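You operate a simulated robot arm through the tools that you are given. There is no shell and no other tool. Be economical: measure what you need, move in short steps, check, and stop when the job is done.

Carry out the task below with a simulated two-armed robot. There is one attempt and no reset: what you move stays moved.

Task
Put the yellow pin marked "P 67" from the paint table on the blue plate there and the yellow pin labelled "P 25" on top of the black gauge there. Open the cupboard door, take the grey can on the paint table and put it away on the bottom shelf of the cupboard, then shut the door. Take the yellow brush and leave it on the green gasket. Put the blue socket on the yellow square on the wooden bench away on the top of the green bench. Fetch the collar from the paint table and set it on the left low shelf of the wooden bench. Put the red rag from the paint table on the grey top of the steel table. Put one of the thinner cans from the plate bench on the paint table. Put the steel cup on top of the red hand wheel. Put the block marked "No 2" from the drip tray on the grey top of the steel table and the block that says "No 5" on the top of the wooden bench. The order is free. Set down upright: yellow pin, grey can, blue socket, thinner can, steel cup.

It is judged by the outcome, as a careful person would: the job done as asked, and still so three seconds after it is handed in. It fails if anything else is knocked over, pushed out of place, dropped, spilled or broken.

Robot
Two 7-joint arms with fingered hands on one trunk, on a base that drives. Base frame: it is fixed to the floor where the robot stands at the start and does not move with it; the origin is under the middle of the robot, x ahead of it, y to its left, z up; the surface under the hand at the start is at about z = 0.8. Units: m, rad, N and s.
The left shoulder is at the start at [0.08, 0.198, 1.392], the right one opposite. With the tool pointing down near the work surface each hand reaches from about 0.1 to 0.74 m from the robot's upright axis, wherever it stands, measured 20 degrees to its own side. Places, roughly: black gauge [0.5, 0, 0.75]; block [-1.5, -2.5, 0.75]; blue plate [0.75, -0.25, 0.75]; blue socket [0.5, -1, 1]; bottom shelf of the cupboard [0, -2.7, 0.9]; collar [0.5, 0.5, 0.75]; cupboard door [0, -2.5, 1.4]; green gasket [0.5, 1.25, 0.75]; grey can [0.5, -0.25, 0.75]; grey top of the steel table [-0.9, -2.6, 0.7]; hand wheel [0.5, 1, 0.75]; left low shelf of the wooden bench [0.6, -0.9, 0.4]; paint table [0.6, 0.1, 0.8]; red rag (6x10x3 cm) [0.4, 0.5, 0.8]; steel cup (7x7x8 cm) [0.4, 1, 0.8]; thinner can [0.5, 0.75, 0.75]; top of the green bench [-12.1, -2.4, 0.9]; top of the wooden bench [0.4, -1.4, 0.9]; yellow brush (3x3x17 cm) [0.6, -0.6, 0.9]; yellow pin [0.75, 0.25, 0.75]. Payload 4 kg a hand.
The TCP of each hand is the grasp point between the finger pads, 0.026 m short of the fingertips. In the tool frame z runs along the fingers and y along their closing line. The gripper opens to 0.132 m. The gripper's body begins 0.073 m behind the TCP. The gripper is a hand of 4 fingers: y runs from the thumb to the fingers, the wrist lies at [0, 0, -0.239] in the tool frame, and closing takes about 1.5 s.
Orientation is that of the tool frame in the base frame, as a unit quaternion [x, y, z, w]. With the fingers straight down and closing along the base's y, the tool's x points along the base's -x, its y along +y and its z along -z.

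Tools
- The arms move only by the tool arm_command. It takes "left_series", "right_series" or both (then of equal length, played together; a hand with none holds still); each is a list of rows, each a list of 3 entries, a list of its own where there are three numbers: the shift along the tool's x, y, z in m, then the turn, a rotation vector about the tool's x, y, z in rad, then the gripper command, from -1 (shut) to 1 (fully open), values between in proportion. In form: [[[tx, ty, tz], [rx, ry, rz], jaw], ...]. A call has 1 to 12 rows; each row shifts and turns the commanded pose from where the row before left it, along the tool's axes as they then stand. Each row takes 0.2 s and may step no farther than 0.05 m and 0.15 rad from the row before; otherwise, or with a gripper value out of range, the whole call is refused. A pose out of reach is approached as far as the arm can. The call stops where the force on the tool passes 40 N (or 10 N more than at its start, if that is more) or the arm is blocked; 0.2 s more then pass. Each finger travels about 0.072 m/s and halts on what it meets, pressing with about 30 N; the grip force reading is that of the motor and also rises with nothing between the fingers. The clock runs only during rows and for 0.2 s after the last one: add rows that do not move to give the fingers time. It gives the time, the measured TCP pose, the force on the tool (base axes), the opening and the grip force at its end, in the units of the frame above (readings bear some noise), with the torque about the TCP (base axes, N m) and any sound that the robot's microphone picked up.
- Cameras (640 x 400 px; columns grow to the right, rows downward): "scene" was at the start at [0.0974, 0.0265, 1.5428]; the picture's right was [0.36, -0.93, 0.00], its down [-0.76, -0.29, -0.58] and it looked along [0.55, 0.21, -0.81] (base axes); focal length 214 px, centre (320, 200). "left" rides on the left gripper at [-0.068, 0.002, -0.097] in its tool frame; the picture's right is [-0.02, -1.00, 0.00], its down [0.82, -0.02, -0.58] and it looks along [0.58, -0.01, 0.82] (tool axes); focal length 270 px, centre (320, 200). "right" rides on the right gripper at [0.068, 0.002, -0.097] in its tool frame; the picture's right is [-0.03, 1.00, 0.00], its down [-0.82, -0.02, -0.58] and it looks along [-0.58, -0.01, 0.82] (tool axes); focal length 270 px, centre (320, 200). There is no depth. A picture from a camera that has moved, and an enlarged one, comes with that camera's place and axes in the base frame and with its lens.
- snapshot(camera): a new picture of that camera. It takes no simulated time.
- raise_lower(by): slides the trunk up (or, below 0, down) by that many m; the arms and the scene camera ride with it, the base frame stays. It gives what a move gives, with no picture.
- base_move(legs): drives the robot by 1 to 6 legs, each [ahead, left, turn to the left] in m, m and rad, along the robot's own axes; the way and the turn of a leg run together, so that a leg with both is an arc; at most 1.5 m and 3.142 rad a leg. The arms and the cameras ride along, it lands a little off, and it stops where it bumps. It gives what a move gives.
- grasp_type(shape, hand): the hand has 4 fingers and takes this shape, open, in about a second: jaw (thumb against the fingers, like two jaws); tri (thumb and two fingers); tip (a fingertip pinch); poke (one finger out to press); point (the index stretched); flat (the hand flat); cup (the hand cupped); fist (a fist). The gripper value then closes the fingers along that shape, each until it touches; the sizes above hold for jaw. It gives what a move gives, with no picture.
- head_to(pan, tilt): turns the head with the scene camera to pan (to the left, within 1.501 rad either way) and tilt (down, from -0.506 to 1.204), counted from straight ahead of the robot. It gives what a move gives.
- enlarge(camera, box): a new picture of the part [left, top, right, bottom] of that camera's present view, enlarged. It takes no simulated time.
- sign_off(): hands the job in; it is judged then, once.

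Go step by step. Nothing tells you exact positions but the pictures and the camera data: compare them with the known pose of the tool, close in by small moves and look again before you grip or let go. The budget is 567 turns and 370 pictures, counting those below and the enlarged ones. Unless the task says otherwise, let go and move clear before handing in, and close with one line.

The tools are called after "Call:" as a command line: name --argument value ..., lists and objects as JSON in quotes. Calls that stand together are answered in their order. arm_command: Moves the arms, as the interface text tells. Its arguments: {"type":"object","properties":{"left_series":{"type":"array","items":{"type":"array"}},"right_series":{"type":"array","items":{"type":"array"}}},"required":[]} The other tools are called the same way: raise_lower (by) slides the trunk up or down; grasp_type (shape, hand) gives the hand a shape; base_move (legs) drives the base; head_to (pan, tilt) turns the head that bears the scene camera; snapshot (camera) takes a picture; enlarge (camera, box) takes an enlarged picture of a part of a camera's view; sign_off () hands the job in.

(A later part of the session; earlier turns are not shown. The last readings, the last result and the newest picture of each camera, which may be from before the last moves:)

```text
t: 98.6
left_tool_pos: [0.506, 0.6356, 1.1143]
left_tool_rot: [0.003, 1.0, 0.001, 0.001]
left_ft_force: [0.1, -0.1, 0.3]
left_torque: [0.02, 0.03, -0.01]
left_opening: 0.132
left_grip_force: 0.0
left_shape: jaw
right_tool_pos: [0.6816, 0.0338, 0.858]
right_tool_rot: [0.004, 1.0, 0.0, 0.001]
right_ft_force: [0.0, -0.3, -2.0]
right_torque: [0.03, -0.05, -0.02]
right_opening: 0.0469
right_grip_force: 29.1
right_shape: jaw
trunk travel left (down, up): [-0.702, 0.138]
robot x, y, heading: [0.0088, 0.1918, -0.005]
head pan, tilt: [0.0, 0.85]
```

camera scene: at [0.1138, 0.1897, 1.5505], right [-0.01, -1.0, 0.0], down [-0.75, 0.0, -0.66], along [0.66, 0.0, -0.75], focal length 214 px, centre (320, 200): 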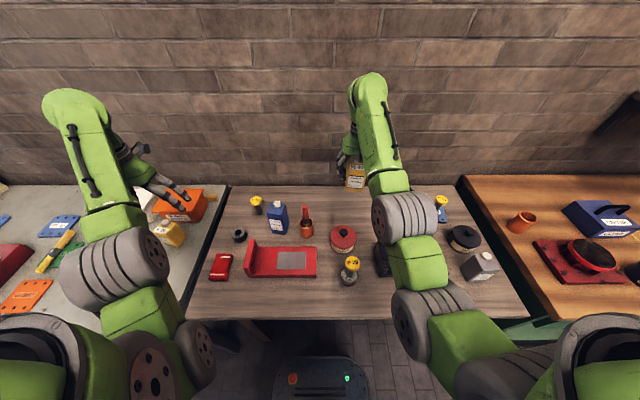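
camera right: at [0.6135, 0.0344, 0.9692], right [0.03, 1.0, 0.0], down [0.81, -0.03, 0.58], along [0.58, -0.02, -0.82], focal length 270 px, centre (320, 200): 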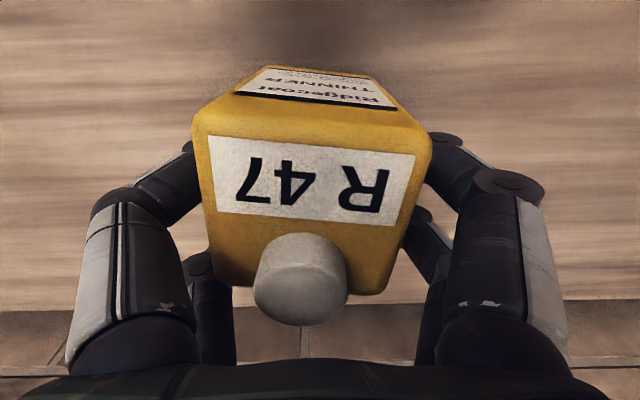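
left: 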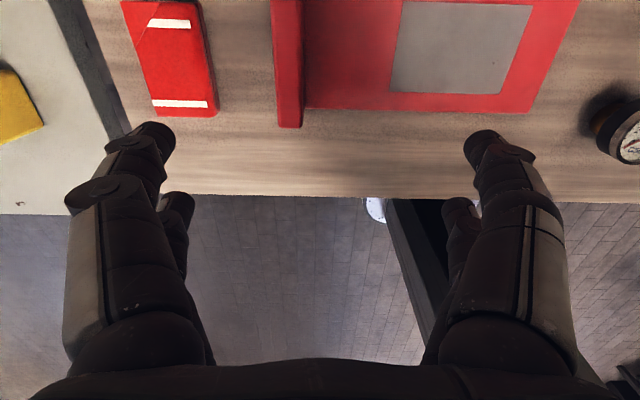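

Call:
arm_command --right_series '[[[0, 0, 0.003], [0, 0, 0], -1]]'

Call:
arm_command --right_series '[[[0, 0, 0.003], [0, 0, 0], -1]]'

```text
t: 99.0
left_tool_pos: [0.5048, 0.6361, 1.1153]
left_tool_rot: [0.002, 1.0, 0.002, 0.001]
left_ft_force: [0.9, 0.0, 0.0]
left_torque: [-0.04, 0.0, 0.0]
left_opening: 0.1319
left_grip_force: 0.1
left_shape: jaw
right_tool_pos: [0.682, 0.033, 0.8573]
right_tool_rot: [0.003, 1.0, 0.001, 0.002]
right_ft_force: [0.9, -0.4, 1.1]
right_torque: [-0.11, 0.06, 0.08]
right_opening: 0.0472
right_grip_force: 30.0
right_shape: jaw
trunk travel left (down, up): [-0.702, 0.138]
robot x, y, heading: [0.01, 0.1916, -0.004]
head pan, tilt: [0.0, 0.85]
```

```text
t: 99.4
left_tool_pos: [0.5042, 0.6354, 1.1168]
left_tool_rot: [0.002, 1.0, 0.001, 0.001]
left_ft_force: [-0.2, -0.6, 1.5]
left_torque: [-0.03, 0.0, -0.01]
left_opening: 0.132
left_grip_force: 0.1
left_shape: jaw
right_tool_pos: [0.6808, 0.0337, 0.8556]
right_tool_rot: [0.002, 1.0, 0.001, 0.003]
right_ft_force: [3.3, -1.8, 10.7]
right_torque: [-0.48, 0.36, 0.16]
right_opening: 0.0474
right_grip_force: 30.1
right_shape: jaw
trunk travel left (down, up): [-0.702, 0.138]
robot x, y, heading: [0.0093, 0.1878, -0.001]
head pan, tilt: [0.0, 0.85]
```

Down on the table. I release and rise.

Call:
arm_command --right_series '[[[0, 0, -0.001], [0, 0, 0], -0.6], [[0, 0, 0], [0, 0, 0], -0.1], [[0, 0, 0], [0, 0, 0], 0.3], [[0, 0, 0], [0, 0, 0], 0.5], [[0, 0, 0], [0, 0, 0], 0.5], [[0, 0, -0.04], [0, 0, 0], 0.5], [[0, 0, -0.045], [0, 0, 0], 0.5], [[0, 0, -0.045], [0, 0, 0], 0.5], [[0, 0, -0.045], [0, 0, 0], 0.5], [[0, 0, -0.045], [0, 0, 0], 0.5]]'

Call:
snapshot --camera "right"

Call:
snapshot --camera "scene"

```text
t: 101.6
left_tool_pos: [0.5042, 0.6363, 1.1158]
left_tool_rot: [0.003, 1.0, 0.002, 0.001]
left_ft_force: [-0.2, 0.3, -0.1]
left_torque: [0.02, -0.01, -0.01]
left_opening: 0.1322
left_grip_force: 0.0
left_shape: jaw
right_tool_pos: [0.6787, 0.0319, 1.0749]
right_tool_rot: [0.003, 1.0, 0.0, 0.001]
right_ft_force: [-0.2, -0.5, -1.1]
right_torque: [0.01, -0.01, 0.01]
right_opening: 0.0988
right_grip_force: 0.1
right_shape: jaw
trunk travel left (down, up): [-0.702, 0.138]
robot x, y, heading: [0.0137, 0.1913, -0.003]
head pan, tilt: [0.0, 0.85]
```

```text
276 pictures are left
camera right: at [0.6111, 0.0348, 1.1703], right [0.03, 1.0, 0.0], down [0.82, -0.03, 0.58], along [0.58, -0.02, -0.82], focal length 270 px, centre (320, 200)
```

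right: 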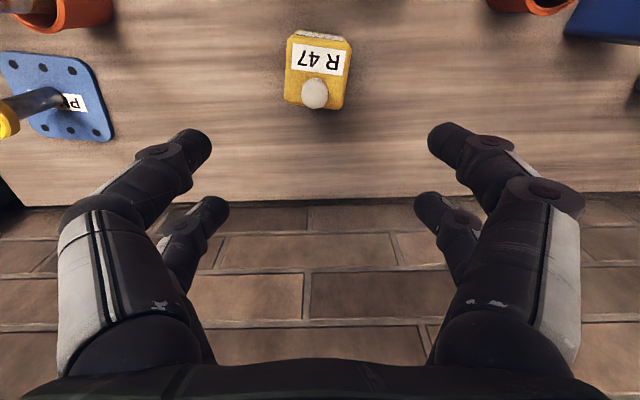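

```text
275 pictures are left
camera scene: at [0.1173, 0.1899, 1.5501], right [-0.01, -1.0, 0.0], down [-0.75, 0.0, -0.66], along [0.66, 0.0, -0.75], focal length 214 px, centre (320, 200)
```

scene: 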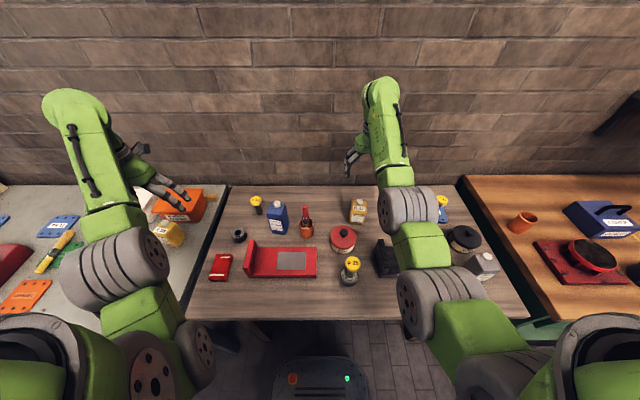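

R 47 stands on the paint table. Next the red rag with the left hand (about (0.443, 0.541)); I move over it.

Call:
arm_command --left_series '[[[0.02, -0.032, 0.02], [0, 0, 0], 1], [[0.02, -0.032, 0.02], [0, 0, 0], 1], [[0.02, -0.032, 0.02], [0, 0, 0], 1], [[0, 0, 0.03], [0, 0, 0], 1]]'

Call:
snapshot --camera "left"

```text
t: 102.6
left_tool_pos: [0.4865, 0.561, 0.9956]
left_tool_rot: [0.002, 1.0, 0.001, 0.002]
left_ft_force: [-0.4, 0.0, 0.4]
left_torque: [-0.02, -0.04, 0.01]
left_opening: 0.1317
left_grip_force: 0.2
left_shape: jaw
left hand out of reach, approached as far as the arm can: row 1, 2, 3
right_tool_pos: [0.681, 0.0336, 1.0742]
right_tool_rot: [0.003, 1.0, -0.001, 0.001]
right_ft_force: [0.3, -0.3, 0.3]
right_torque: [0.0, 0.0, 0.0]
right_opening: 0.0986
right_grip_force: 0.1
right_shape: jaw
trunk travel left (down, up): [-0.702, 0.138]
robot x, y, heading: [0.012, 0.1921, -0.009]
head pan, tilt: [0.0, 0.85]
```

```text
274 pictures are left
camera left: at [0.5533, 0.5623, 1.0923], right [0.02, -1.0, 0.0], down [-0.82, -0.02, 0.57], along [-0.57, -0.01, -0.82], focal length 270 px, centre (320, 200)
```

left: 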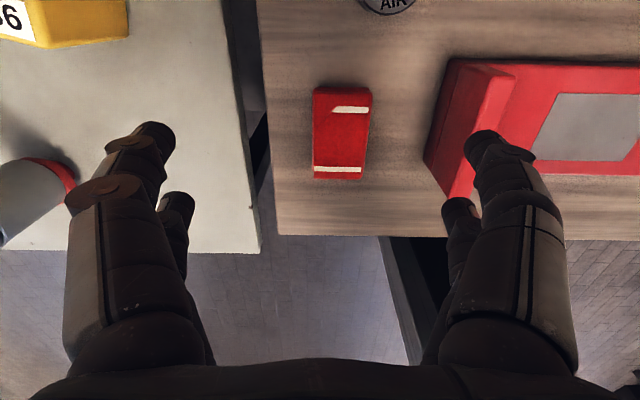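

Rag confirmed at (0.446, 0.540). I back the base 0.12 m for room and go down to it.

Call:
base_move --legs '[[-0.12, 0, 0]]'

Call:
arm_command --left_series '[[[-0.04, -0.021, 0], [0, 0, 0], 0.7], [[-0.035, 0, 0], [0, 0, 0], 0.5], [[0, 0, 0.04], [0, 0, 0], 0.5], [[0, 0, 0.04], [0, 0, 0], 0.5]]'

Call:
snapshot --camera "left"

```text
t: 103.9
left_tool_pos: [0.3706, 0.5611, 0.9931]
left_tool_rot: [0.001, 1.0, 0.002, 0.0]
left_ft_force: [0.3, 0.1, 0.5]
left_torque: [-0.01, 0.02, 0.03]
left_opening: 0.1319
left_grip_force: 0.0
left_shape: jaw
right_tool_pos: [0.5666, 0.0342, 1.0736]
right_tool_rot: [0.002, 1.0, 0.0, -0.001]
right_ft_force: [0.1, -0.1, -0.8]
right_torque: [0.02, -0.01, -0.02]
right_opening: 0.0988
right_grip_force: 0.0
right_shape: jaw
trunk travel left (down, up): [-0.702, 0.138]
robot x, y, heading: [-0.1099, 0.1902, -0.004]
head pan, tilt: [0.0, 0.85]
```

```text
t: 104.9
left_tool_pos: [0.4426, 0.5399, 0.9152]
left_tool_rot: [0.002, 1.0, 0.003, 0.001]
left_ft_force: [0.2, -0.2, 0.8]
left_torque: [0.0, 0.01, -0.01]
left_opening: 0.0992
left_grip_force: 0.2
left_shape: jaw
right_tool_pos: [0.5617, 0.033, 1.0744]
right_tool_rot: [0.002, 1.0, 0.0, 0.001]
right_ft_force: [0.5, -0.3, 0.0]
right_torque: [0.02, 0.01, -0.01]
right_opening: 0.099
right_grip_force: 0.0
right_shape: jaw
trunk travel left (down, up): [-0.702, 0.138]
robot x, y, heading: [-0.1085, 0.1903, -0.01]
head pan, tilt: [0.0, 0.85]
```

```text
273 pictures are left
camera left: at [0.509, 0.5423, 1.0118], right [0.02, -1.0, 0.0], down [-0.82, -0.02, 0.57], along [-0.57, -0.01, -0.82], focal length 270 px, centre (320, 200)
```

left: 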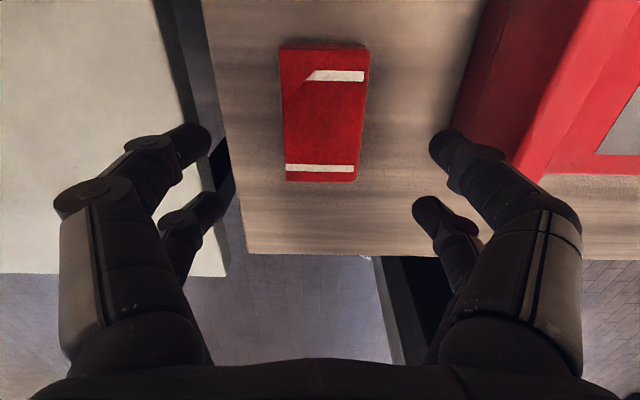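

Call:
arm_command --left_series '[[[-0.007, 0.003, 0], [0, 0, 0], 0.2], [[0, 0, 0.04], [0, 0, 0], 0.2], [[0, 0, 0.04], [0, 0, 0], 0.2]]'

Call:
snapshot --camera "left"

```text
t: 105.7
left_tool_pos: [0.4523, 0.545, 0.835]
left_tool_rot: [0.002, 1.0, 0.002, 0.002]
left_ft_force: [0.2, 0.1, 0.1]
left_torque: [-0.02, -0.03, 0.05]
left_opening: 0.0797
left_grip_force: 0.1
left_shape: jaw
right_tool_pos: [0.5634, 0.035, 1.0741]
right_tool_rot: [0.002, 1.0, 0.0, -0.001]
right_ft_force: [0.2, -0.1, -0.5]
right_torque: [-0.01, 0.01, 0.05]
right_opening: 0.0987
right_grip_force: 0.1
right_shape: jaw
trunk travel left (down, up): [-0.702, 0.138]
robot x, y, heading: [-0.109, 0.1895, -0.005]
head pan, tilt: [0.0, 0.85]
```

```text
272 pictures are left
camera left: at [0.5187, 0.5466, 0.9316], right [0.02, -1.0, 0.0], down [-0.82, -0.02, 0.58], along [-0.57, -0.01, -0.82], focal length 270 px, centre (320, 200)
```

left: 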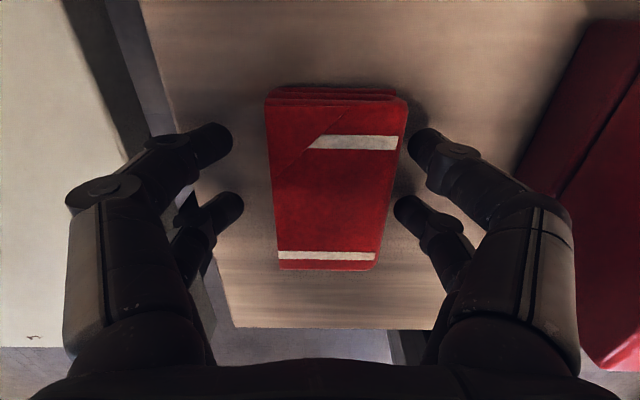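

Call:
arm_command --left_series '[[[0, -0.004, 0.012], [0, 0, 0], 0.2], [[0, 0, 0], [0, 0, 0], -0.2], [[0, 0, 0], [0, 0, 0], -1], [[0, 0, 0], [0, 0, 0], -1], [[0, 0, 0], [0, 0, 0], -1], [[0, 0, 0], [0, 0, 0], -1]]'

Call:
arm_command --left_series '[[[0, 0, -0.03], [0, 0, 0], -1], [[0, 0, -0.04], [0, 0, 0], -1], [[0, 0, -0.04], [0, 0, 0], -1], [[0, 0, -0.04], [0, 0, 0], -1]]'

Call:
snapshot --camera "left"

```text
t: 107.1
left_tool_pos: [0.4513, 0.5393, 0.8257]
left_tool_rot: [0.001, 1.0, 0.003, 0.005]
left_ft_force: [4.8, -2.6, 21.3]
left_torque: [-0.43, -0.12, 0.06]
left_opening: 0.0543
left_grip_force: 30.0
left_shape: jaw
right_tool_pos: [0.5612, 0.0327, 1.0747]
right_tool_rot: [0.002, 1.0, 0.002, 0.002]
right_ft_force: [1.1, -0.1, -0.5]
right_torque: [0.02, -0.01, 0.03]
right_opening: 0.0983
right_grip_force: 0.0
right_shape: jaw
trunk travel left (down, up): [-0.702, 0.138]
robot x, y, heading: [-0.1076, 0.1869, 0.003]
head pan, tilt: [0.0, 0.85]
```

```text
t: 108.1
left_tool_pos: [0.4511, 0.54, 0.9731]
left_tool_rot: [0.003, 1.0, 0.002, 0.0]
left_ft_force: [0.1, -0.5, -0.9]
left_torque: [0.0, 0.0, 0.0]
left_opening: 0.0539
left_grip_force: 30.0
left_shape: jaw
right_tool_pos: [0.5627, 0.0357, 1.0734]
right_tool_rot: [0.002, 1.0, 0.0, 0.0]
right_ft_force: [-0.1, 0.5, 0.1]
right_torque: [0.0, -0.04, 0.04]
right_opening: 0.0987
right_grip_force: 0.1
right_shape: jaw
trunk travel left (down, up): [-0.702, 0.138]
robot x, y, heading: [-0.1046, 0.1886, -0.007]
head pan, tilt: [0.0, 0.85]
```

```text
271 pictures are left
camera left: at [0.5174, 0.541, 1.0705], right [0.02, -1.0, 0.0], down [-0.82, -0.02, 0.58], along [-0.58, -0.01, -0.82], focal length 270 px, centre (320, 200)
```

left: 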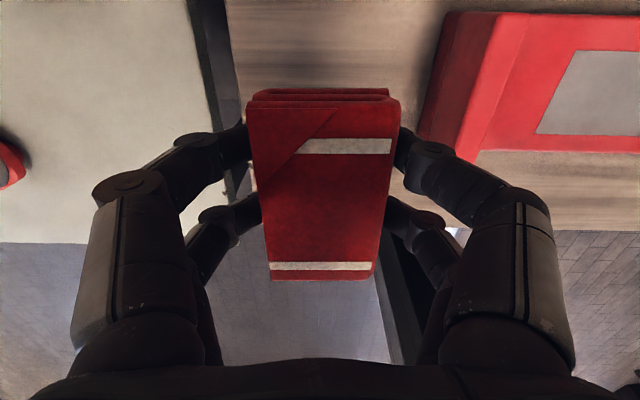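

The rag is held (table surface is z ≈ 0.80). Next the collar (about (0.584, 0.508)) with the right hand; I raise the left and drive left.

Call:
arm_command --left_series '[[[0, 0, -0.04], [0, 0, 0], -1], [[0, 0, -0.04], [0, 0, 0], -1], [[0, 0, -0.04], [0, 0, 0], -1]]'

Call:
base_move --legs '[[0, 0.42, 0.005], [0.06, 0, 0]]'

Call:
arm_command --right_series '[[[0.02, 0.015, 0], [0, 0, 0], 0.6], [[0.02, 0.015, 0], [0, 0, 0], 0.6]]'

Call:
snapshot --camera "right"

```text
t: 108.9
left_tool_pos: [0.4503, 0.5389, 1.0924]
left_tool_rot: [0.002, 1.0, 0.002, 0.001]
left_ft_force: [1.0, -0.2, -0.4]
left_torque: [-0.01, 0.0, -0.01]
left_opening: 0.0541
left_grip_force: 30.4
left_shape: jaw
right_tool_pos: [0.5627, 0.0352, 1.0737]
right_tool_rot: [0.002, 1.0, 0.001, 0.0]
right_ft_force: [-0.1, -0.4, -0.5]
right_torque: [-0.01, -0.02, -0.01]
right_opening: 0.0989
right_grip_force: 0.1
right_shape: jaw
trunk travel left (down, up): [-0.702, 0.138]
robot x, y, heading: [-0.1075, 0.1859, -0.006]
head pan, tilt: [0.0, 0.85]
```

```text
t: 112.0
left_tool_pos: [0.4966, 0.9647, 1.0985]
left_tool_rot: [0.0, 1.0, 0.002, 0.006]
left_ft_force: [-0.1, 0.1, 0.2]
left_torque: [0.03, -0.08, 0.01]
left_opening: 0.054
left_grip_force: 30.3
left_shape: jaw
right_tool_pos: [0.6146, 0.4596, 1.0804]
right_tool_rot: [-0.001, 1.0, 0.001, 0.005]
right_ft_force: [-0.6, 1.0, -0.1]
right_torque: [0.04, -0.07, 0.02]
right_opening: 0.0988
right_grip_force: 0.1
right_shape: jaw
trunk travel left (down, up): [-0.702, 0.138]
robot x, y, heading: [-0.0518, 0.61, -0.003]
head pan, tilt: [0.0, 0.85]
```

```text
t: 112.6
left_tool_pos: [0.5013, 0.9658, 1.0972]
left_tool_rot: [-0.001, 1.0, 0.001, 0.004]
left_ft_force: [0.6, 0.5, -0.4]
left_torque: [-0.05, -0.03, -0.01]
left_opening: 0.054
left_grip_force: 30.0
left_shape: jaw
right_tool_pos: [0.5771, 0.4923, 1.0777]
right_tool_rot: [0.0, 1.0, 0.0, 0.003]
right_ft_force: [-0.6, -0.2, 0.7]
right_torque: [0.0, -0.05, 0.01]
right_opening: 0.1053
right_grip_force: 0.0
right_shape: jaw
trunk travel left (down, up): [-0.702, 0.138]
robot x, y, heading: [-0.0475, 0.616, 0.002]
head pan, tilt: [0.0, 0.85]
```

```text
270 pictures are left
camera right: at [0.5078, 0.4933, 1.1726], right [0.02, 1.0, 0.0], down [0.81, -0.02, 0.58], along [0.58, -0.01, -0.81], focal length 270 px, centre (320, 200)
```

right: 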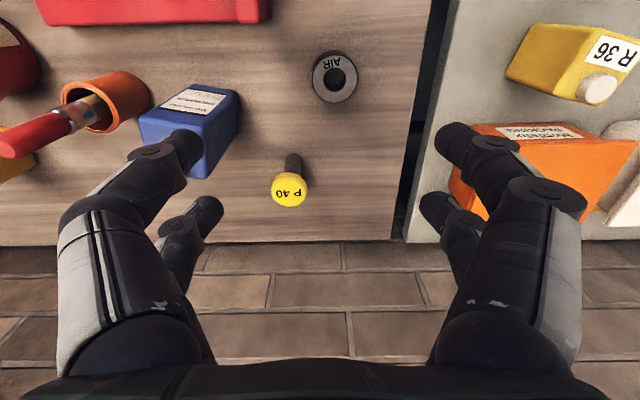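

Call:
arm_command --right_series '[[[-0.002, 0.018, 0.02], [0, 0, 0], 0.4], [[0, 0, 0.045], [0, 0, 0], 0.4], [[0, 0, 0.045], [0, 0, 0], 0.4], [[0, 0, 0.045], [0, 0, 0], 0.4], [[0, 0, 0.035], [0, 0, 0], 0.4]]'

Call:
snapshot --camera "right"

```text
t: 113.8
left_tool_pos: [0.506, 0.9657, 1.0932]
left_tool_rot: [-0.001, 1.0, 0.002, 0.002]
left_ft_force: [0.0, 0.2, 0.1]
left_torque: [0.02, -0.02, 0.02]
left_opening: 0.0539
left_grip_force: 29.8
left_shape: jaw
right_tool_pos: [0.5856, 0.5097, 0.8846]
right_tool_rot: [-0.001, 1.0, 0.001, 0.002]
right_ft_force: [0.6, -0.9, -0.5]
right_torque: [0.03, -0.01, 0.0]
right_opening: 0.0928
right_grip_force: 0.0
right_shape: jaw
trunk travel left (down, up): [-0.702, 0.138]
robot x, y, heading: [-0.0476, 0.6133, 0.005]
head pan, tilt: [0.0, 0.85]
```

```text
269 pictures are left
camera right: at [0.5159, 0.5101, 0.9801], right [0.02, 1.0, 0.0], down [0.81, -0.02, 0.58], along [0.58, -0.01, -0.81], focal length 270 px, centre (320, 200)
```

right: 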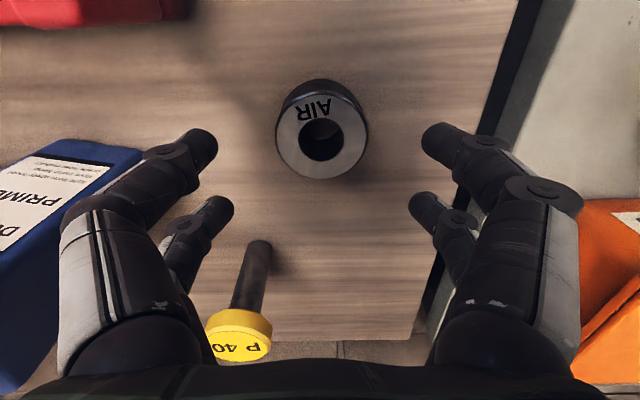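

Call:
arm_command --right_series '[[[0.0085, 0, 0.026], [0, 0, 0], 0.4], [[0, 0, 0.026], [0, 0, 0], 0.4], [[0, 0, 0], [0, 0, 0], 0], [[0, 0, 0], [0, 0, 0], -1], [[0, 0, 0], [0, 0, 0], -1], [[0, 0, 0], [0, 0, 0], -1], [[0, 0, 0], [0, 0, 0], -1]]'

Call:
snapshot --camera "right"

```text
t: 115.4
left_tool_pos: [0.5061, 0.9656, 1.0934]
left_tool_rot: [-0.001, 1.0, 0.001, 0.002]
left_ft_force: [0.6, -0.5, -0.4]
left_torque: [-0.02, -0.02, 0.01]
left_opening: 0.0538
left_grip_force: 30.0
left_shape: jaw
right_tool_pos: [0.5764, 0.5097, 0.8317]
right_tool_rot: [-0.002, 1.0, 0.001, 0.0]
right_ft_force: [-0.3, 1.7, -0.4]
right_torque: [0.02, -0.01, -0.02]
right_opening: 0.0312
right_grip_force: 30.5
right_shape: jaw
trunk travel left (down, up): [-0.702, 0.138]
robot x, y, heading: [-0.0494, 0.6145, 0.003]
head pan, tilt: [0.0, 0.85]
```

```text
268 pictures are left
camera right: at [0.5077, 0.5103, 0.9274], right [0.02, 1.0, 0.0], down [0.82, -0.02, 0.58], along [0.58, -0.01, -0.82], focal length 270 px, centre (320, 200)
```

right: 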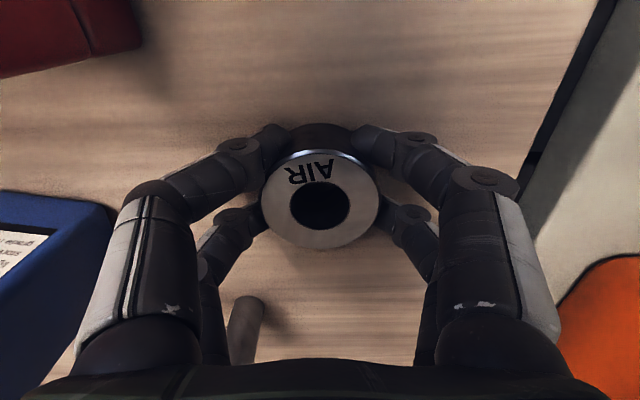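

Collar gripped. I lift, then back away and drive toward the wooden bench to view its low shelf.

Call:
arm_command --right_series '[[[0, 0, -0.03], [0, 0, 0], -1], [[0, 0, -0.045], [0, 0, 0], -1], [[0, 0, -0.045], [0, 0, 0], -1], [[0, 0, -0.045], [0, 0, 0], -1], [[0, 0, -0.045], [0, 0, 0], -1], [[0, 0, -0.045], [0, 0, 0], -1]]'

Call:
base_move --legs '[[-0.5, 0, 0], [0, -1.5, 0]]'

Call:
head_to --pan -0.1 --tilt 0.7

Call:
snapshot --camera "scene"

Call:
snapshot --camera "right"

```text
t: 116.8
left_tool_pos: [0.5051, 0.9661, 1.0929]
left_tool_rot: [-0.001, 1.0, 0.003, 0.002]
left_ft_force: [-0.6, 0.3, -0.2]
left_torque: [0.0, -0.04, 0.01]
left_opening: 0.054
left_grip_force: 30.2
left_shape: jaw
right_tool_pos: [0.5748, 0.5093, 1.0875]
right_tool_rot: [0.0, 1.0, 0.001, -0.001]
right_ft_force: [0.2, -0.6, -5.5]
right_torque: [0.0, 0.06, 0.01]
right_opening: 0.0309
right_grip_force: 30.2
right_shape: jaw
trunk travel left (down, up): [-0.702, 0.138]
robot x, y, heading: [-0.0491, 0.6146, 0.006]
head pan, tilt: [0.0, 0.85]
```

```text
t: 126.8
left_tool_pos: [0.0074, -0.5345, 1.0933]
left_tool_rot: [-0.001, 1.0, 0.002, 0.002]
left_ft_force: [0.0, 0.0, -1.2]
left_torque: [-0.01, 0.0, -0.03]
left_opening: 0.0541
left_grip_force: 29.6
left_shape: jaw
right_tool_pos: [0.0788, -0.9889, 1.0871]
right_tool_rot: [-0.001, 1.0, -0.001, 0.001]
right_ft_force: [0.4, 0.1, -5.0]
right_torque: [0.03, 0.03, -0.02]
right_opening: 0.0305
right_grip_force: 30.5
right_shape: jaw
trunk travel left (down, up): [-0.702, 0.138]
robot x, y, heading: [-0.5448, -0.8887, 0.005]
head pan, tilt: [0.0, 0.85]
```

```text
t: 127.5
left_tool_pos: [0.0073, -0.5341, 1.0926]
left_tool_rot: [-0.001, 1.0, 0.001, 0.002]
left_ft_force: [0.3, 0.4, -0.3]
left_torque: [0.0, 0.01, -0.04]
left_opening: 0.054
left_grip_force: 30.0
left_shape: jaw
right_tool_pos: [0.0792, -0.9899, 1.0875]
right_tool_rot: [-0.001, 1.0, 0.001, 0.001]
right_ft_force: [-0.3, -1.2, -5.3]
right_torque: [0.01, 0.02, -0.01]
right_opening: 0.0309
right_grip_force: 29.0
right_shape: jaw
trunk travel left (down, up): [-0.702, 0.138]
robot x, y, heading: [-0.5472, -0.8833, 0.005]
head pan, tilt: [-0.099, 0.7]
```

```text
267 pictures are left
camera scene: at [-0.432, -0.8938, 1.5623], right [-0.1, -1.0, 0.0], down [-0.64, 0.06, -0.76], along [0.76, -0.07, -0.65], focal length 214 px, centre (320, 200)
```

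scene: 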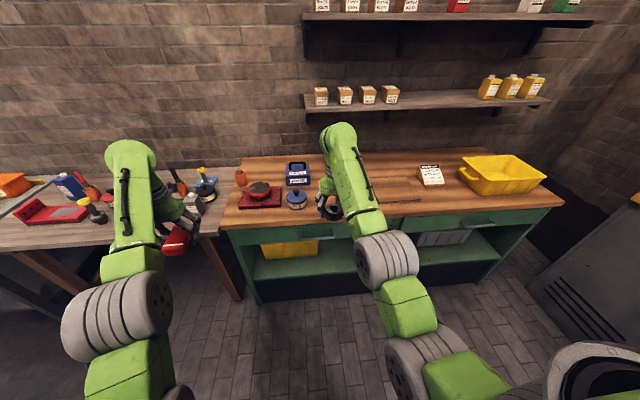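

```text
266 pictures are left
camera right: at [0.0096, -0.9887, 1.1829], right [0.02, 1.0, 0.0], down [0.82, -0.02, 0.58], along [0.58, -0.01, -0.82], focal length 270 px, centre (320, 200)
```

right: 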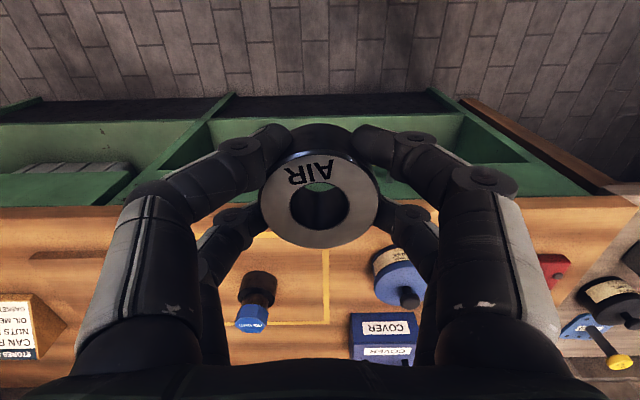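

Call:
enlarge --camera "scene" --box '[210, 180, 390, 310]'

Call:
raise_lower --by -0.45

Call:
snapshot --camera "scene"

```text
3.08 times, centred on (300, 245) of scene
camera zoom: at [-0.432, -0.8938, 1.5623], right [-0.1, -1.0, 0.0], down [-0.64, 0.06, -0.76], along [0.76, -0.07, -0.65], focal length 660 px, centre (382, 62)
```

zoom: 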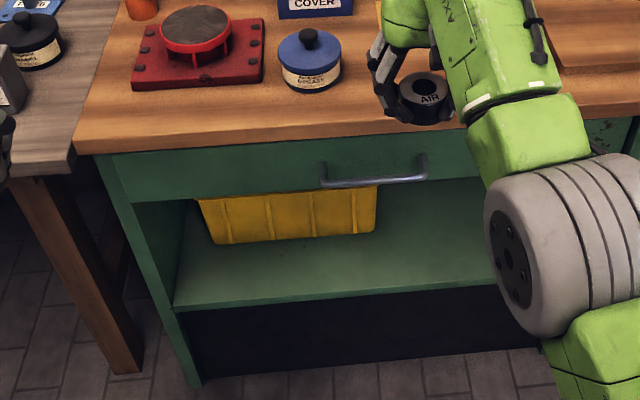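

```text
refused: -0.45 is not a number from -0.4 to 0.4
```

```text
264 pictures are left
camera scene: at [-0.432, -0.8938, 1.5623], right [-0.1, -1.0, 0.0], down [-0.64, 0.06, -0.76], along [0.76, -0.07, -0.65], focal length 214 px, centre (320, 200)
```

scene: 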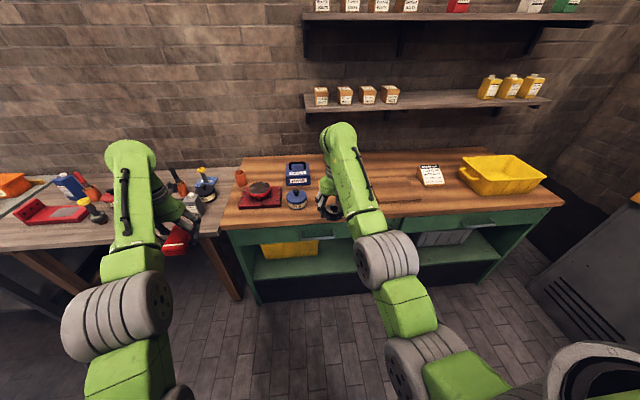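

The left low shelf is a compartment at z ≈ 0.41 with a yellow bin at its left back and free space at y ≈ -1.05. I lower the trunk and look from there.

Call:
raise_lower --by -0.4

Call:
arm_command --right_series '[[[0, -0.03, 0.04], [0, 0, 0], -1], [[0, -0.03, 0.04], [0, 0, 0], -1], [[0, -0.01, 0.045], [0, 0, 0], -1], [[0, 0, 0.045], [0, 0, 0], -1], [[0, 0, 0], [0, -0.15, 0], -1], [[0, 0, 0], [0, -0.15, 0], -1], [[0, 0, 0], [0, -0.15, 0], -1], [[0, 0, 0], [0, -0.07, 0], -1]]'

Call:
snapshot --camera "right"

Call:
snapshot --camera "scene"

```text
t: 131.3
left_tool_pos: [0.0078, -0.5339, 0.6928]
left_tool_rot: [-0.001, 1.0, 0.002, 0.003]
left_ft_force: [-0.3, -0.3, 0.2]
left_torque: [0.03, 0.0, 0.02]
left_opening: 0.0538
left_grip_force: 29.8
left_shape: jaw
right_tool_pos: [0.0782, -0.9899, 0.6872]
right_tool_rot: [-0.001, 1.0, 0.001, 0.001]
right_ft_force: [0.1, 0.6, -3.6]
right_torque: [-0.01, 0.05, 0.0]
right_opening: 0.0306
right_grip_force: 30.1
right_shape: jaw
trunk travel left (down, up): [-0.302, 0.538]
robot x, y, heading: [-0.5511, -0.885, -0.001]
head pan, tilt: [-0.099, 0.7]
```

```text
t: 133.1
left_tool_pos: [0.0088, -0.5339, 0.6933]
left_tool_rot: [-0.001, 1.0, 0.002, 0.002]
left_ft_force: [0.6, 0.7, -1.1]
left_torque: [0.03, -0.02, -0.01]
left_opening: 0.0539
left_grip_force: 29.4
left_shape: jaw
right_tool_pos: [0.0775, -1.0585, 0.5165]
right_tool_rot: [0.0, 0.966, 0.0, 0.258]
right_ft_force: [-0.1, 0.5, -4.7]
right_torque: [0.0, 0.08, -0.01]
right_opening: 0.0299
right_grip_force: 30.1
right_shape: jaw
trunk travel left (down, up): [-0.302, 0.538]
robot x, y, heading: [-0.5475, -0.8915, 0.001]
head pan, tilt: [-0.099, 0.7]
```

```text
263 pictures are left
camera right: at [-0.0296, -1.0587, 0.566], right [0.02, 1.0, 0.01], down [0.42, -0.02, 0.91], along [0.91, -0.01, -0.42], focal length 270 px, centre (320, 200)
```

right: 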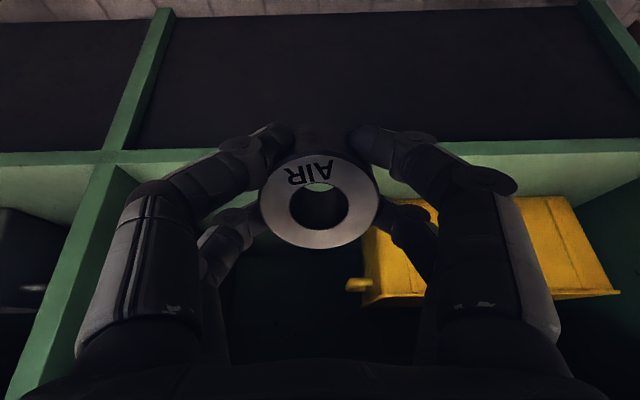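

```text
262 pictures are left
camera scene: at [-0.4322, -0.894, 1.1623], right [-0.1, -1.0, 0.0], down [-0.64, 0.06, -0.76], along [0.76, -0.07, -0.64], focal length 214 px, centre (320, 200)
```

scene: 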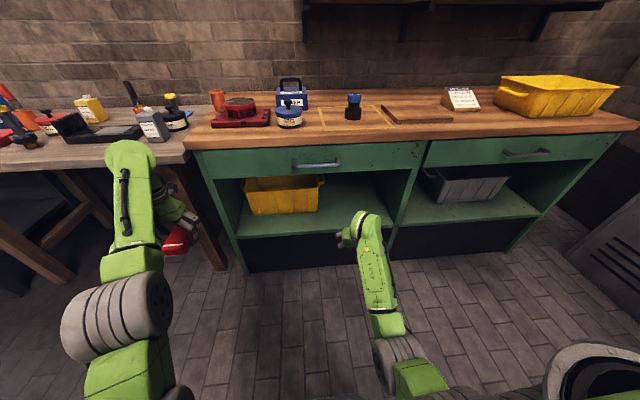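

Call:
arm_command --right_series '[[[0.009, -0.035, 0.016], [0, 0, 0], -1], [[0.009, -0.035, 0.016], [0, 0, 0], -1]]'

Call:
base_move --legs '[[0.14, 0, 0]]'

Call:
snapshot --camera "right"

Call:
enlarge --camera "scene" --box '[180, 120, 480, 320]'

```text
t: 133.7
left_tool_pos: [0.0081, -0.5353, 0.6935]
left_tool_rot: [-0.001, 1.0, 0.002, 0.002]
left_ft_force: [0.2, -0.1, -0.7]
left_torque: [0.05, 0.0, -0.05]
left_opening: 0.0537
left_grip_force: 29.9
left_shape: jaw
right_tool_pos: [0.0793, -1.1297, 0.4803]
right_tool_rot: [-0.001, 0.966, 0.001, 0.258]
right_ft_force: [0.0, 0.4, -4.2]
right_torque: [-0.01, 0.04, -0.01]
right_opening: 0.0298
right_grip_force: 30.2
right_shape: jaw
trunk travel left (down, up): [-0.302, 0.538]
robot x, y, heading: [-0.5532, -0.8883, -0.0]
head pan, tilt: [-0.099, 0.7]
```

```text
t: 135.1
left_tool_pos: [0.1486, -0.5338, 0.693]
left_tool_rot: [0.0, 1.0, 0.003, 0.001]
left_ft_force: [-0.4, 0.6, -0.9]
left_torque: [0.01, 0.05, 0.01]
left_opening: 0.0538
left_grip_force: 30.0
left_shape: jaw
right_tool_pos: [0.2189, -1.1295, 0.4804]
right_tool_rot: [-0.001, 0.966, 0.0, 0.258]
right_ft_force: [1.1, -0.2, -4.9]
right_torque: [0.01, 0.07, 0.0]
right_opening: 0.03
right_grip_force: 30.3
right_shape: jaw
trunk travel left (down, up): [-0.302, 0.538]
robot x, y, heading: [-0.4023, -0.888, 0.001]
head pan, tilt: [-0.099, 0.7]
```

```text
261 pictures are left
camera right: at [0.1118, -1.128, 0.5286], right [0.02, 1.0, 0.01], down [0.42, -0.02, 0.91], along [0.91, -0.01, -0.42], focal length 270 px, centre (320, 200)
```

right: 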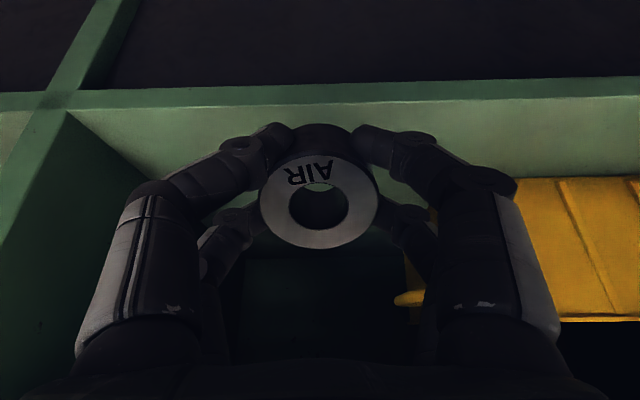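

```text
2.00 times, centred on (330, 220) of scene
camera zoom: at [-0.2916, -0.8938, 1.1622], right [-0.1, -1.0, 0.0], down [-0.64, 0.06, -0.76], along [0.76, -0.07, -0.65], focal length 429 px, centre (300, 160)
```

zoom: 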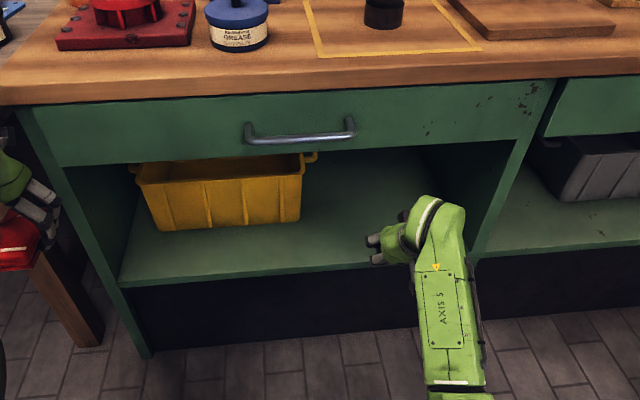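

The left hand with the rag must stay clear of the table leg, so I extend only the right arm into the shelf.

Call:
arm_command --right_series '[[[-0.0245, 0, 0.0142], [0, 0, 0], -1], [[-0.0245, 0, 0.0142], [0, 0, 0], -1], [[-0.0245, 0, 0.0142], [0, 0, 0], -1]]'

Call:
snapshot --camera "right"

Call:
enlarge --camera "scene" --box '[300, 150, 460, 290]'

```text
t: 135.9
left_tool_pos: [0.1479, -0.5343, 0.6925]
left_tool_rot: [0.0, 1.0, 0.002, 0.001]
left_ft_force: [-0.3, 0.1, 0.4]
left_torque: [0.0, 0.0, 0.0]
left_opening: 0.0539
left_grip_force: 30.5
left_shape: jaw
right_tool_pos: [0.3037, -1.1274, 0.4777]
right_tool_rot: [-0.001, 0.967, 0.001, 0.256]
right_ft_force: [-0.7, 0.4, -5.0]
right_torque: [-0.01, 0.07, 0.01]
right_opening: 0.0294
right_grip_force: 30.1
right_shape: jaw
trunk travel left (down, up): [-0.302, 0.538]
robot x, y, heading: [-0.4072, -0.8856, 0.003]
head pan, tilt: [-0.099, 0.7]
```

```text
259 pictures are left
camera right: at [0.1968, -1.1272, 0.5271], right [0.02, 1.0, 0.01], down [0.42, -0.02, 0.91], along [0.91, -0.01, -0.42], focal length 270 px, centre (320, 200)
```

right: 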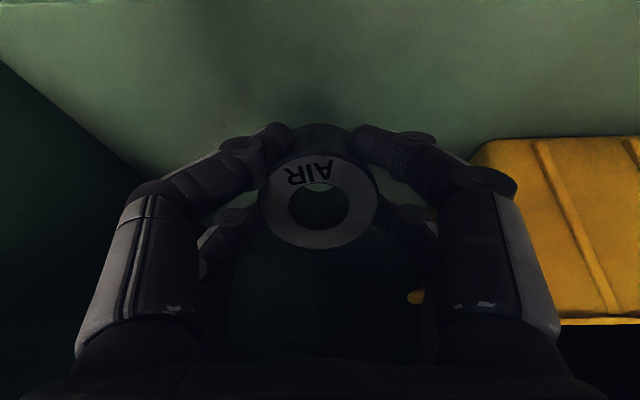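

```text
2.86 times, centred on (380, 220) of scene
camera zoom: at [-0.2921, -0.8937, 1.1622], right [-0.1, -1.0, 0.0], down [-0.64, 0.06, -0.76], along [0.76, -0.07, -0.65], focal length 613 px, centre (149, 143)
```

zoom: 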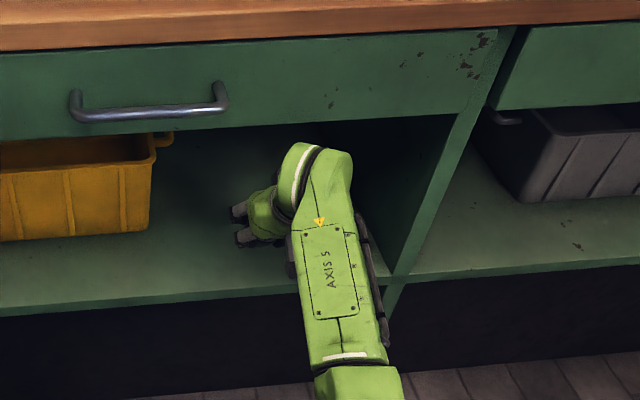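

Inside the shelf space. I lower slowly to contact.

Call:
arm_command --right_series '[[[0.005, 0, 0.0087], [0, 0, 0], -1], [[0.004, 0, 0.007], [0, 0, 0], -1]]'

Call:
arm_command --right_series '[[[0.0025, 0, 0.0043], [0, 0, 0], -1]]'

```text
t: 136.5
left_tool_pos: [0.1486, -0.5345, 0.6926]
left_tool_rot: [-0.001, 1.0, 0.001, 0.002]
left_ft_force: [0.6, 0.3, -0.9]
left_torque: [0.0, -0.01, 0.02]
left_opening: 0.0537
left_grip_force: 29.9
left_shape: jaw
right_tool_pos: [0.3052, -1.1283, 0.4617]
right_tool_rot: [-0.001, 0.966, 0.001, 0.257]
right_ft_force: [-0.6, 0.7, -5.1]
right_torque: [0.01, 0.05, 0.02]
right_opening: 0.0298
right_grip_force: 30.1
right_shape: jaw
trunk travel left (down, up): [-0.302, 0.538]
robot x, y, heading: [-0.4057, -0.8882, -0.001]
head pan, tilt: [-0.099, 0.7]
```

```text
t: 136.9
left_tool_pos: [0.1481, -0.5338, 0.6925]
left_tool_rot: [-0.001, 1.0, 0.001, 0.001]
left_ft_force: [-0.8, -0.8, -0.2]
left_torque: [0.03, -0.03, -0.01]
left_opening: 0.0538
left_grip_force: 29.6
left_shape: jaw
right_tool_pos: [0.3041, -1.1286, 0.4554]
right_tool_rot: [-0.001, 0.966, 0.002, 0.257]
right_ft_force: [-0.1, 0.3, -3.5]
right_torque: [-0.01, 0.08, 0.01]
right_opening: 0.0296
right_grip_force: 30.3
right_shape: jaw
trunk travel left (down, up): [-0.302, 0.538]
robot x, y, heading: [-0.4072, -0.8881, 0.002]
head pan, tilt: [-0.099, 0.7]
```

Call:
arm_command --right_series '[[[0.0025, 0, 0.0043], [0, 0, 0], -1]]'

Call:
arm_command --right_series '[[[0.0025, 0, 0.0043], [0, 0, 0], -1]]'

```text
t: 137.3
left_tool_pos: [0.1476, -0.5333, 0.6925]
left_tool_rot: [-0.001, 1.0, 0.002, 0.002]
left_ft_force: [-0.2, 0.2, -0.9]
left_torque: [0.01, 0.0, 0.01]
left_opening: 0.0539
left_grip_force: 30.2
left_shape: jaw
right_tool_pos: [0.3048, -1.1283, 0.4519]
right_tool_rot: [-0.001, 0.966, 0.001, 0.257]
right_ft_force: [0.5, -0.1, -4.7]
right_torque: [-0.04, 0.07, 0.05]
right_opening: 0.0295
right_grip_force: 30.1
right_shape: jaw
trunk travel left (down, up): [-0.302, 0.538]
robot x, y, heading: [-0.4056, -0.8824, 0.002]
head pan, tilt: [-0.099, 0.7]
```

```text
t: 137.7
left_tool_pos: [0.1477, -0.5338, 0.6928]
left_tool_rot: [-0.001, 1.0, 0.002, 0.002]
left_ft_force: [0.0, -0.5, -0.4]
left_torque: [0.03, -0.04, 0.0]
left_opening: 0.0539
left_grip_force: 29.9
left_shape: jaw
right_tool_pos: [0.304, -1.1291, 0.4477]
right_tool_rot: [-0.001, 0.967, 0.001, 0.257]
right_ft_force: [0.5, -0.6, -4.1]
right_torque: [-0.04, 0.06, -0.01]
right_opening: 0.0298
right_grip_force: 29.9
right_shape: jaw
trunk travel left (down, up): [-0.302, 0.538]
robot x, y, heading: [-0.4063, -0.8839, 0.005]
head pan, tilt: [-0.099, 0.7]
```

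Call:
arm_command --right_series '[[[0.0025, 0, 0.0043], [0, 0, 0], -1]]'

Call:
arm_command --right_series '[[[0.0025, 0, 0.0043], [0, 0, 0], -1]]'

Call:
snapshot --camera "right"

```text
t: 138.1
left_tool_pos: [0.1479, -0.5322, 0.6931]
left_tool_rot: [-0.001, 1.0, 0.001, 0.002]
left_ft_force: [0.1, 0.5, -0.6]
left_torque: [0.01, -0.01, 0.03]
left_opening: 0.0541
left_grip_force: 30.0
left_shape: jaw
right_tool_pos: [0.304, -1.1287, 0.4414]
right_tool_rot: [-0.001, 0.966, 0.001, 0.257]
right_ft_force: [-0.1, -0.1, -4.9]
right_torque: [0.0, 0.09, 0.02]
right_opening: 0.0297
right_grip_force: 30.1
right_shape: jaw
trunk travel left (down, up): [-0.302, 0.538]
robot x, y, heading: [-0.4074, -0.8874, 0.002]
head pan, tilt: [-0.099, 0.7]
```

```text
t: 138.5
left_tool_pos: [0.148, -0.5331, 0.6931]
left_tool_rot: [-0.001, 1.0, 0.002, 0.002]
left_ft_force: [0.0, 0.5, 0.0]
left_torque: [-0.05, 0.03, 0.01]
left_opening: 0.0541
left_grip_force: 30.1
left_shape: jaw
right_tool_pos: [0.3028, -1.1292, 0.4367]
right_tool_rot: [-0.001, 0.966, 0.0, 0.257]
right_ft_force: [0.0, -0.5, -5.2]
right_torque: [0.0, 0.05, -0.01]
right_opening: 0.0297
right_grip_force: 29.5
right_shape: jaw
trunk travel left (down, up): [-0.302, 0.538]
robot x, y, heading: [-0.4109, -0.8871, 0.005]
head pan, tilt: [-0.099, 0.7]
```

```text
257 pictures are left
camera right: at [0.1958, -1.1278, 0.4855], right [0.02, 1.0, 0.01], down [0.42, -0.02, 0.91], along [0.91, -0.01, -0.42], focal length 270 px, centre (320, 200)
```

right: 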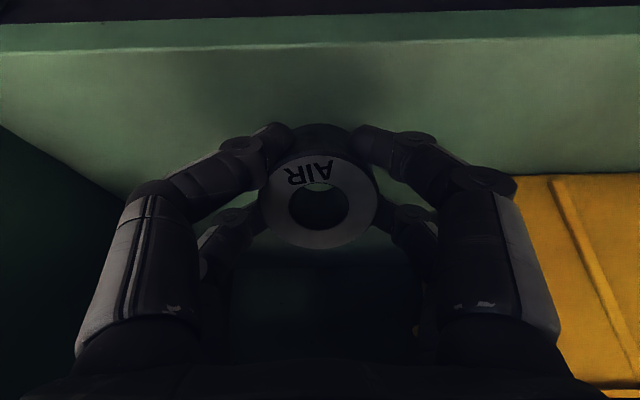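

The geometry points to the shelf at z ≈ 0.38; I continue down.

Call:
arm_command --right_series '[[[0.003, 0, 0.0052], [0, 0, 0], -1], [[0.0025, 0, 0.0043], [0, 0, 0], -1]]'

Call:
arm_command --right_series '[[[0.0025, 0, 0.0043], [0, 0, 0], -1]]'

Call:
arm_command --right_series '[[[0.0015, 0, 0.0026], [0, 0, 0], -1]]'

```text
t: 139.1
left_tool_pos: [0.1472, -0.5334, 0.6936]
left_tool_rot: [0.0, 1.0, 0.002, 0.002]
left_ft_force: [0.1, -0.2, -0.8]
left_torque: [0.01, 0.01, -0.03]
left_opening: 0.0541
left_grip_force: 30.2
left_shape: jaw
right_tool_pos: [0.3051, -1.1289, 0.4252]
right_tool_rot: [-0.001, 0.966, 0.001, 0.257]
right_ft_force: [0.5, -0.2, -4.2]
right_torque: [0.01, 0.05, -0.01]
right_opening: 0.0295
right_grip_force: 30.3
right_shape: jaw
trunk travel left (down, up): [-0.302, 0.538]
robot x, y, heading: [-0.4072, -0.8863, 0.004]
head pan, tilt: [-0.099, 0.7]
```

```text
t: 139.5
left_tool_pos: [0.148, -0.5347, 0.6937]
left_tool_rot: [-0.001, 1.0, 0.002, 0.001]
left_ft_force: [0.1, -0.3, -0.4]
left_torque: [0.03, -0.02, 0.0]
left_opening: 0.0539
left_grip_force: 30.7
left_shape: jaw
right_tool_pos: [0.3048, -1.1292, 0.4211]
right_tool_rot: [-0.001, 0.966, 0.001, 0.257]
right_ft_force: [0.3, 0.2, -4.4]
right_torque: [0.0, 0.04, 0.02]
right_opening: 0.0297
right_grip_force: 30.3
right_shape: jaw
trunk travel left (down, up): [-0.302, 0.538]
robot x, y, heading: [-0.41, -0.8843, 0.005]
head pan, tilt: [-0.099, 0.7]
```

```text
t: 139.9
left_tool_pos: [0.1483, -0.5337, 0.6929]
left_tool_rot: [-0.001, 1.0, 0.001, 0.002]
left_ft_force: [0.0, 1.3, -0.6]
left_torque: [-0.02, -0.02, 0.03]
left_opening: 0.0538
left_grip_force: 30.3
left_shape: jaw
right_tool_pos: [0.3035, -1.13, 0.4181]
right_tool_rot: [-0.001, 0.966, 0.001, 0.257]
right_ft_force: [-0.3, -0.2, -4.5]
right_torque: [0.03, 0.06, -0.03]
right_opening: 0.0298
right_grip_force: 29.7
right_shape: jaw
trunk travel left (down, up): [-0.302, 0.538]
robot x, y, heading: [-0.4067, -0.8848, -0.001]
head pan, tilt: [-0.099, 0.7]
```

Call:
arm_command --right_series '[[[0.0025, 0, 0.0043], [0, 0, 0], -1]]'

Call:
arm_command --right_series '[[[0.0025, 0, 0.0043], [0, 0, 0], -1]]'

Call:
snapshot --camera "right"

Call:
enlarge --camera "scene" --box '[320, 180, 400, 260]'

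```text
t: 140.3
left_tool_pos: [0.1475, -0.534, 0.6931]
left_tool_rot: [-0.001, 1.0, 0.002, 0.002]
left_ft_force: [0.9, -0.5, -0.3]
left_torque: [-0.02, -0.02, -0.04]
left_opening: 0.0541
left_grip_force: 29.9
left_shape: jaw
right_tool_pos: [0.3045, -1.1282, 0.4132]
right_tool_rot: [-0.001, 0.967, 0.001, 0.257]
right_ft_force: [-0.3, -0.2, -4.3]
right_torque: [0.02, 0.04, 0.0]
right_opening: 0.0299
right_grip_force: 29.8
right_shape: jaw
trunk travel left (down, up): [-0.302, 0.538]
robot x, y, heading: [-0.4087, -0.8856, 0.001]
head pan, tilt: [-0.099, 0.7]
```

```text
t: 140.7
left_tool_pos: [0.1474, -0.5333, 0.6916]
left_tool_rot: [-0.002, 1.0, 0.002, 0.001]
left_ft_force: [0.3, -0.4, -0.7]
left_torque: [0.01, 0.0, 0.01]
left_opening: 0.0539
left_grip_force: 30.0
left_shape: jaw
right_tool_pos: [0.3039, -1.1292, 0.4079]
right_tool_rot: [-0.002, 0.966, 0.001, 0.257]
right_ft_force: [0.5, -0.7, -4.8]
right_torque: [0.04, 0.05, -0.01]
right_opening: 0.0298
right_grip_force: 29.7
right_shape: jaw
trunk travel left (down, up): [-0.302, 0.538]
robot x, y, heading: [-0.409, -0.8847, 0.003]
head pan, tilt: [-0.099, 0.7]
```

```text
256 pictures are left
camera right: at [0.1963, -1.1281, 0.4567], right [0.02, 1.0, 0.01], down [0.42, -0.02, 0.91], along [0.91, -0.01, -0.42], focal length 270 px, centre (320, 200)
```

right: 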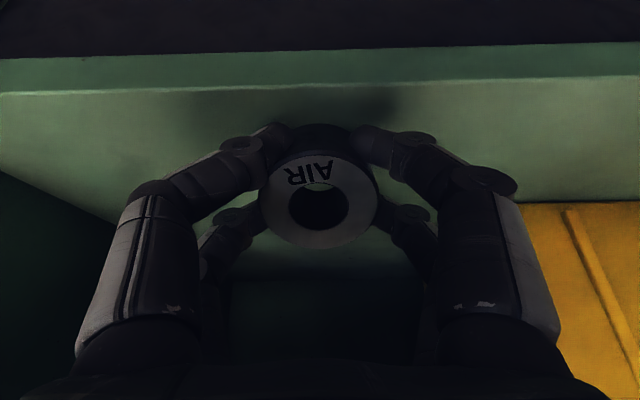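

```text
5.00 times, centred on (360, 220) of scene
camera zoom: at [-0.2924, -0.8938, 1.1623], right [-0.1, -1.0, 0.0], down [-0.64, 0.06, -0.76], along [0.76, -0.07, -0.65], focal length 1072 px, centre (120, 100)
```

zoom: 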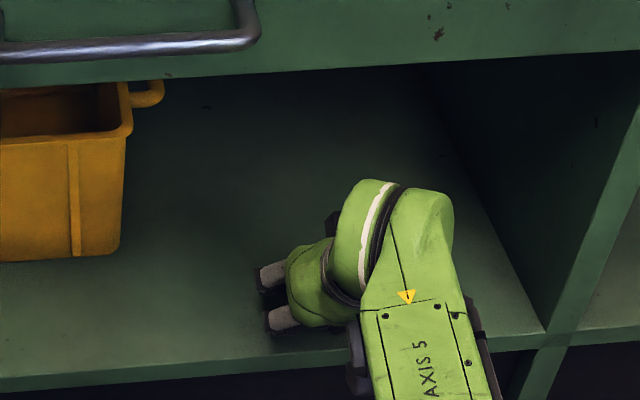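

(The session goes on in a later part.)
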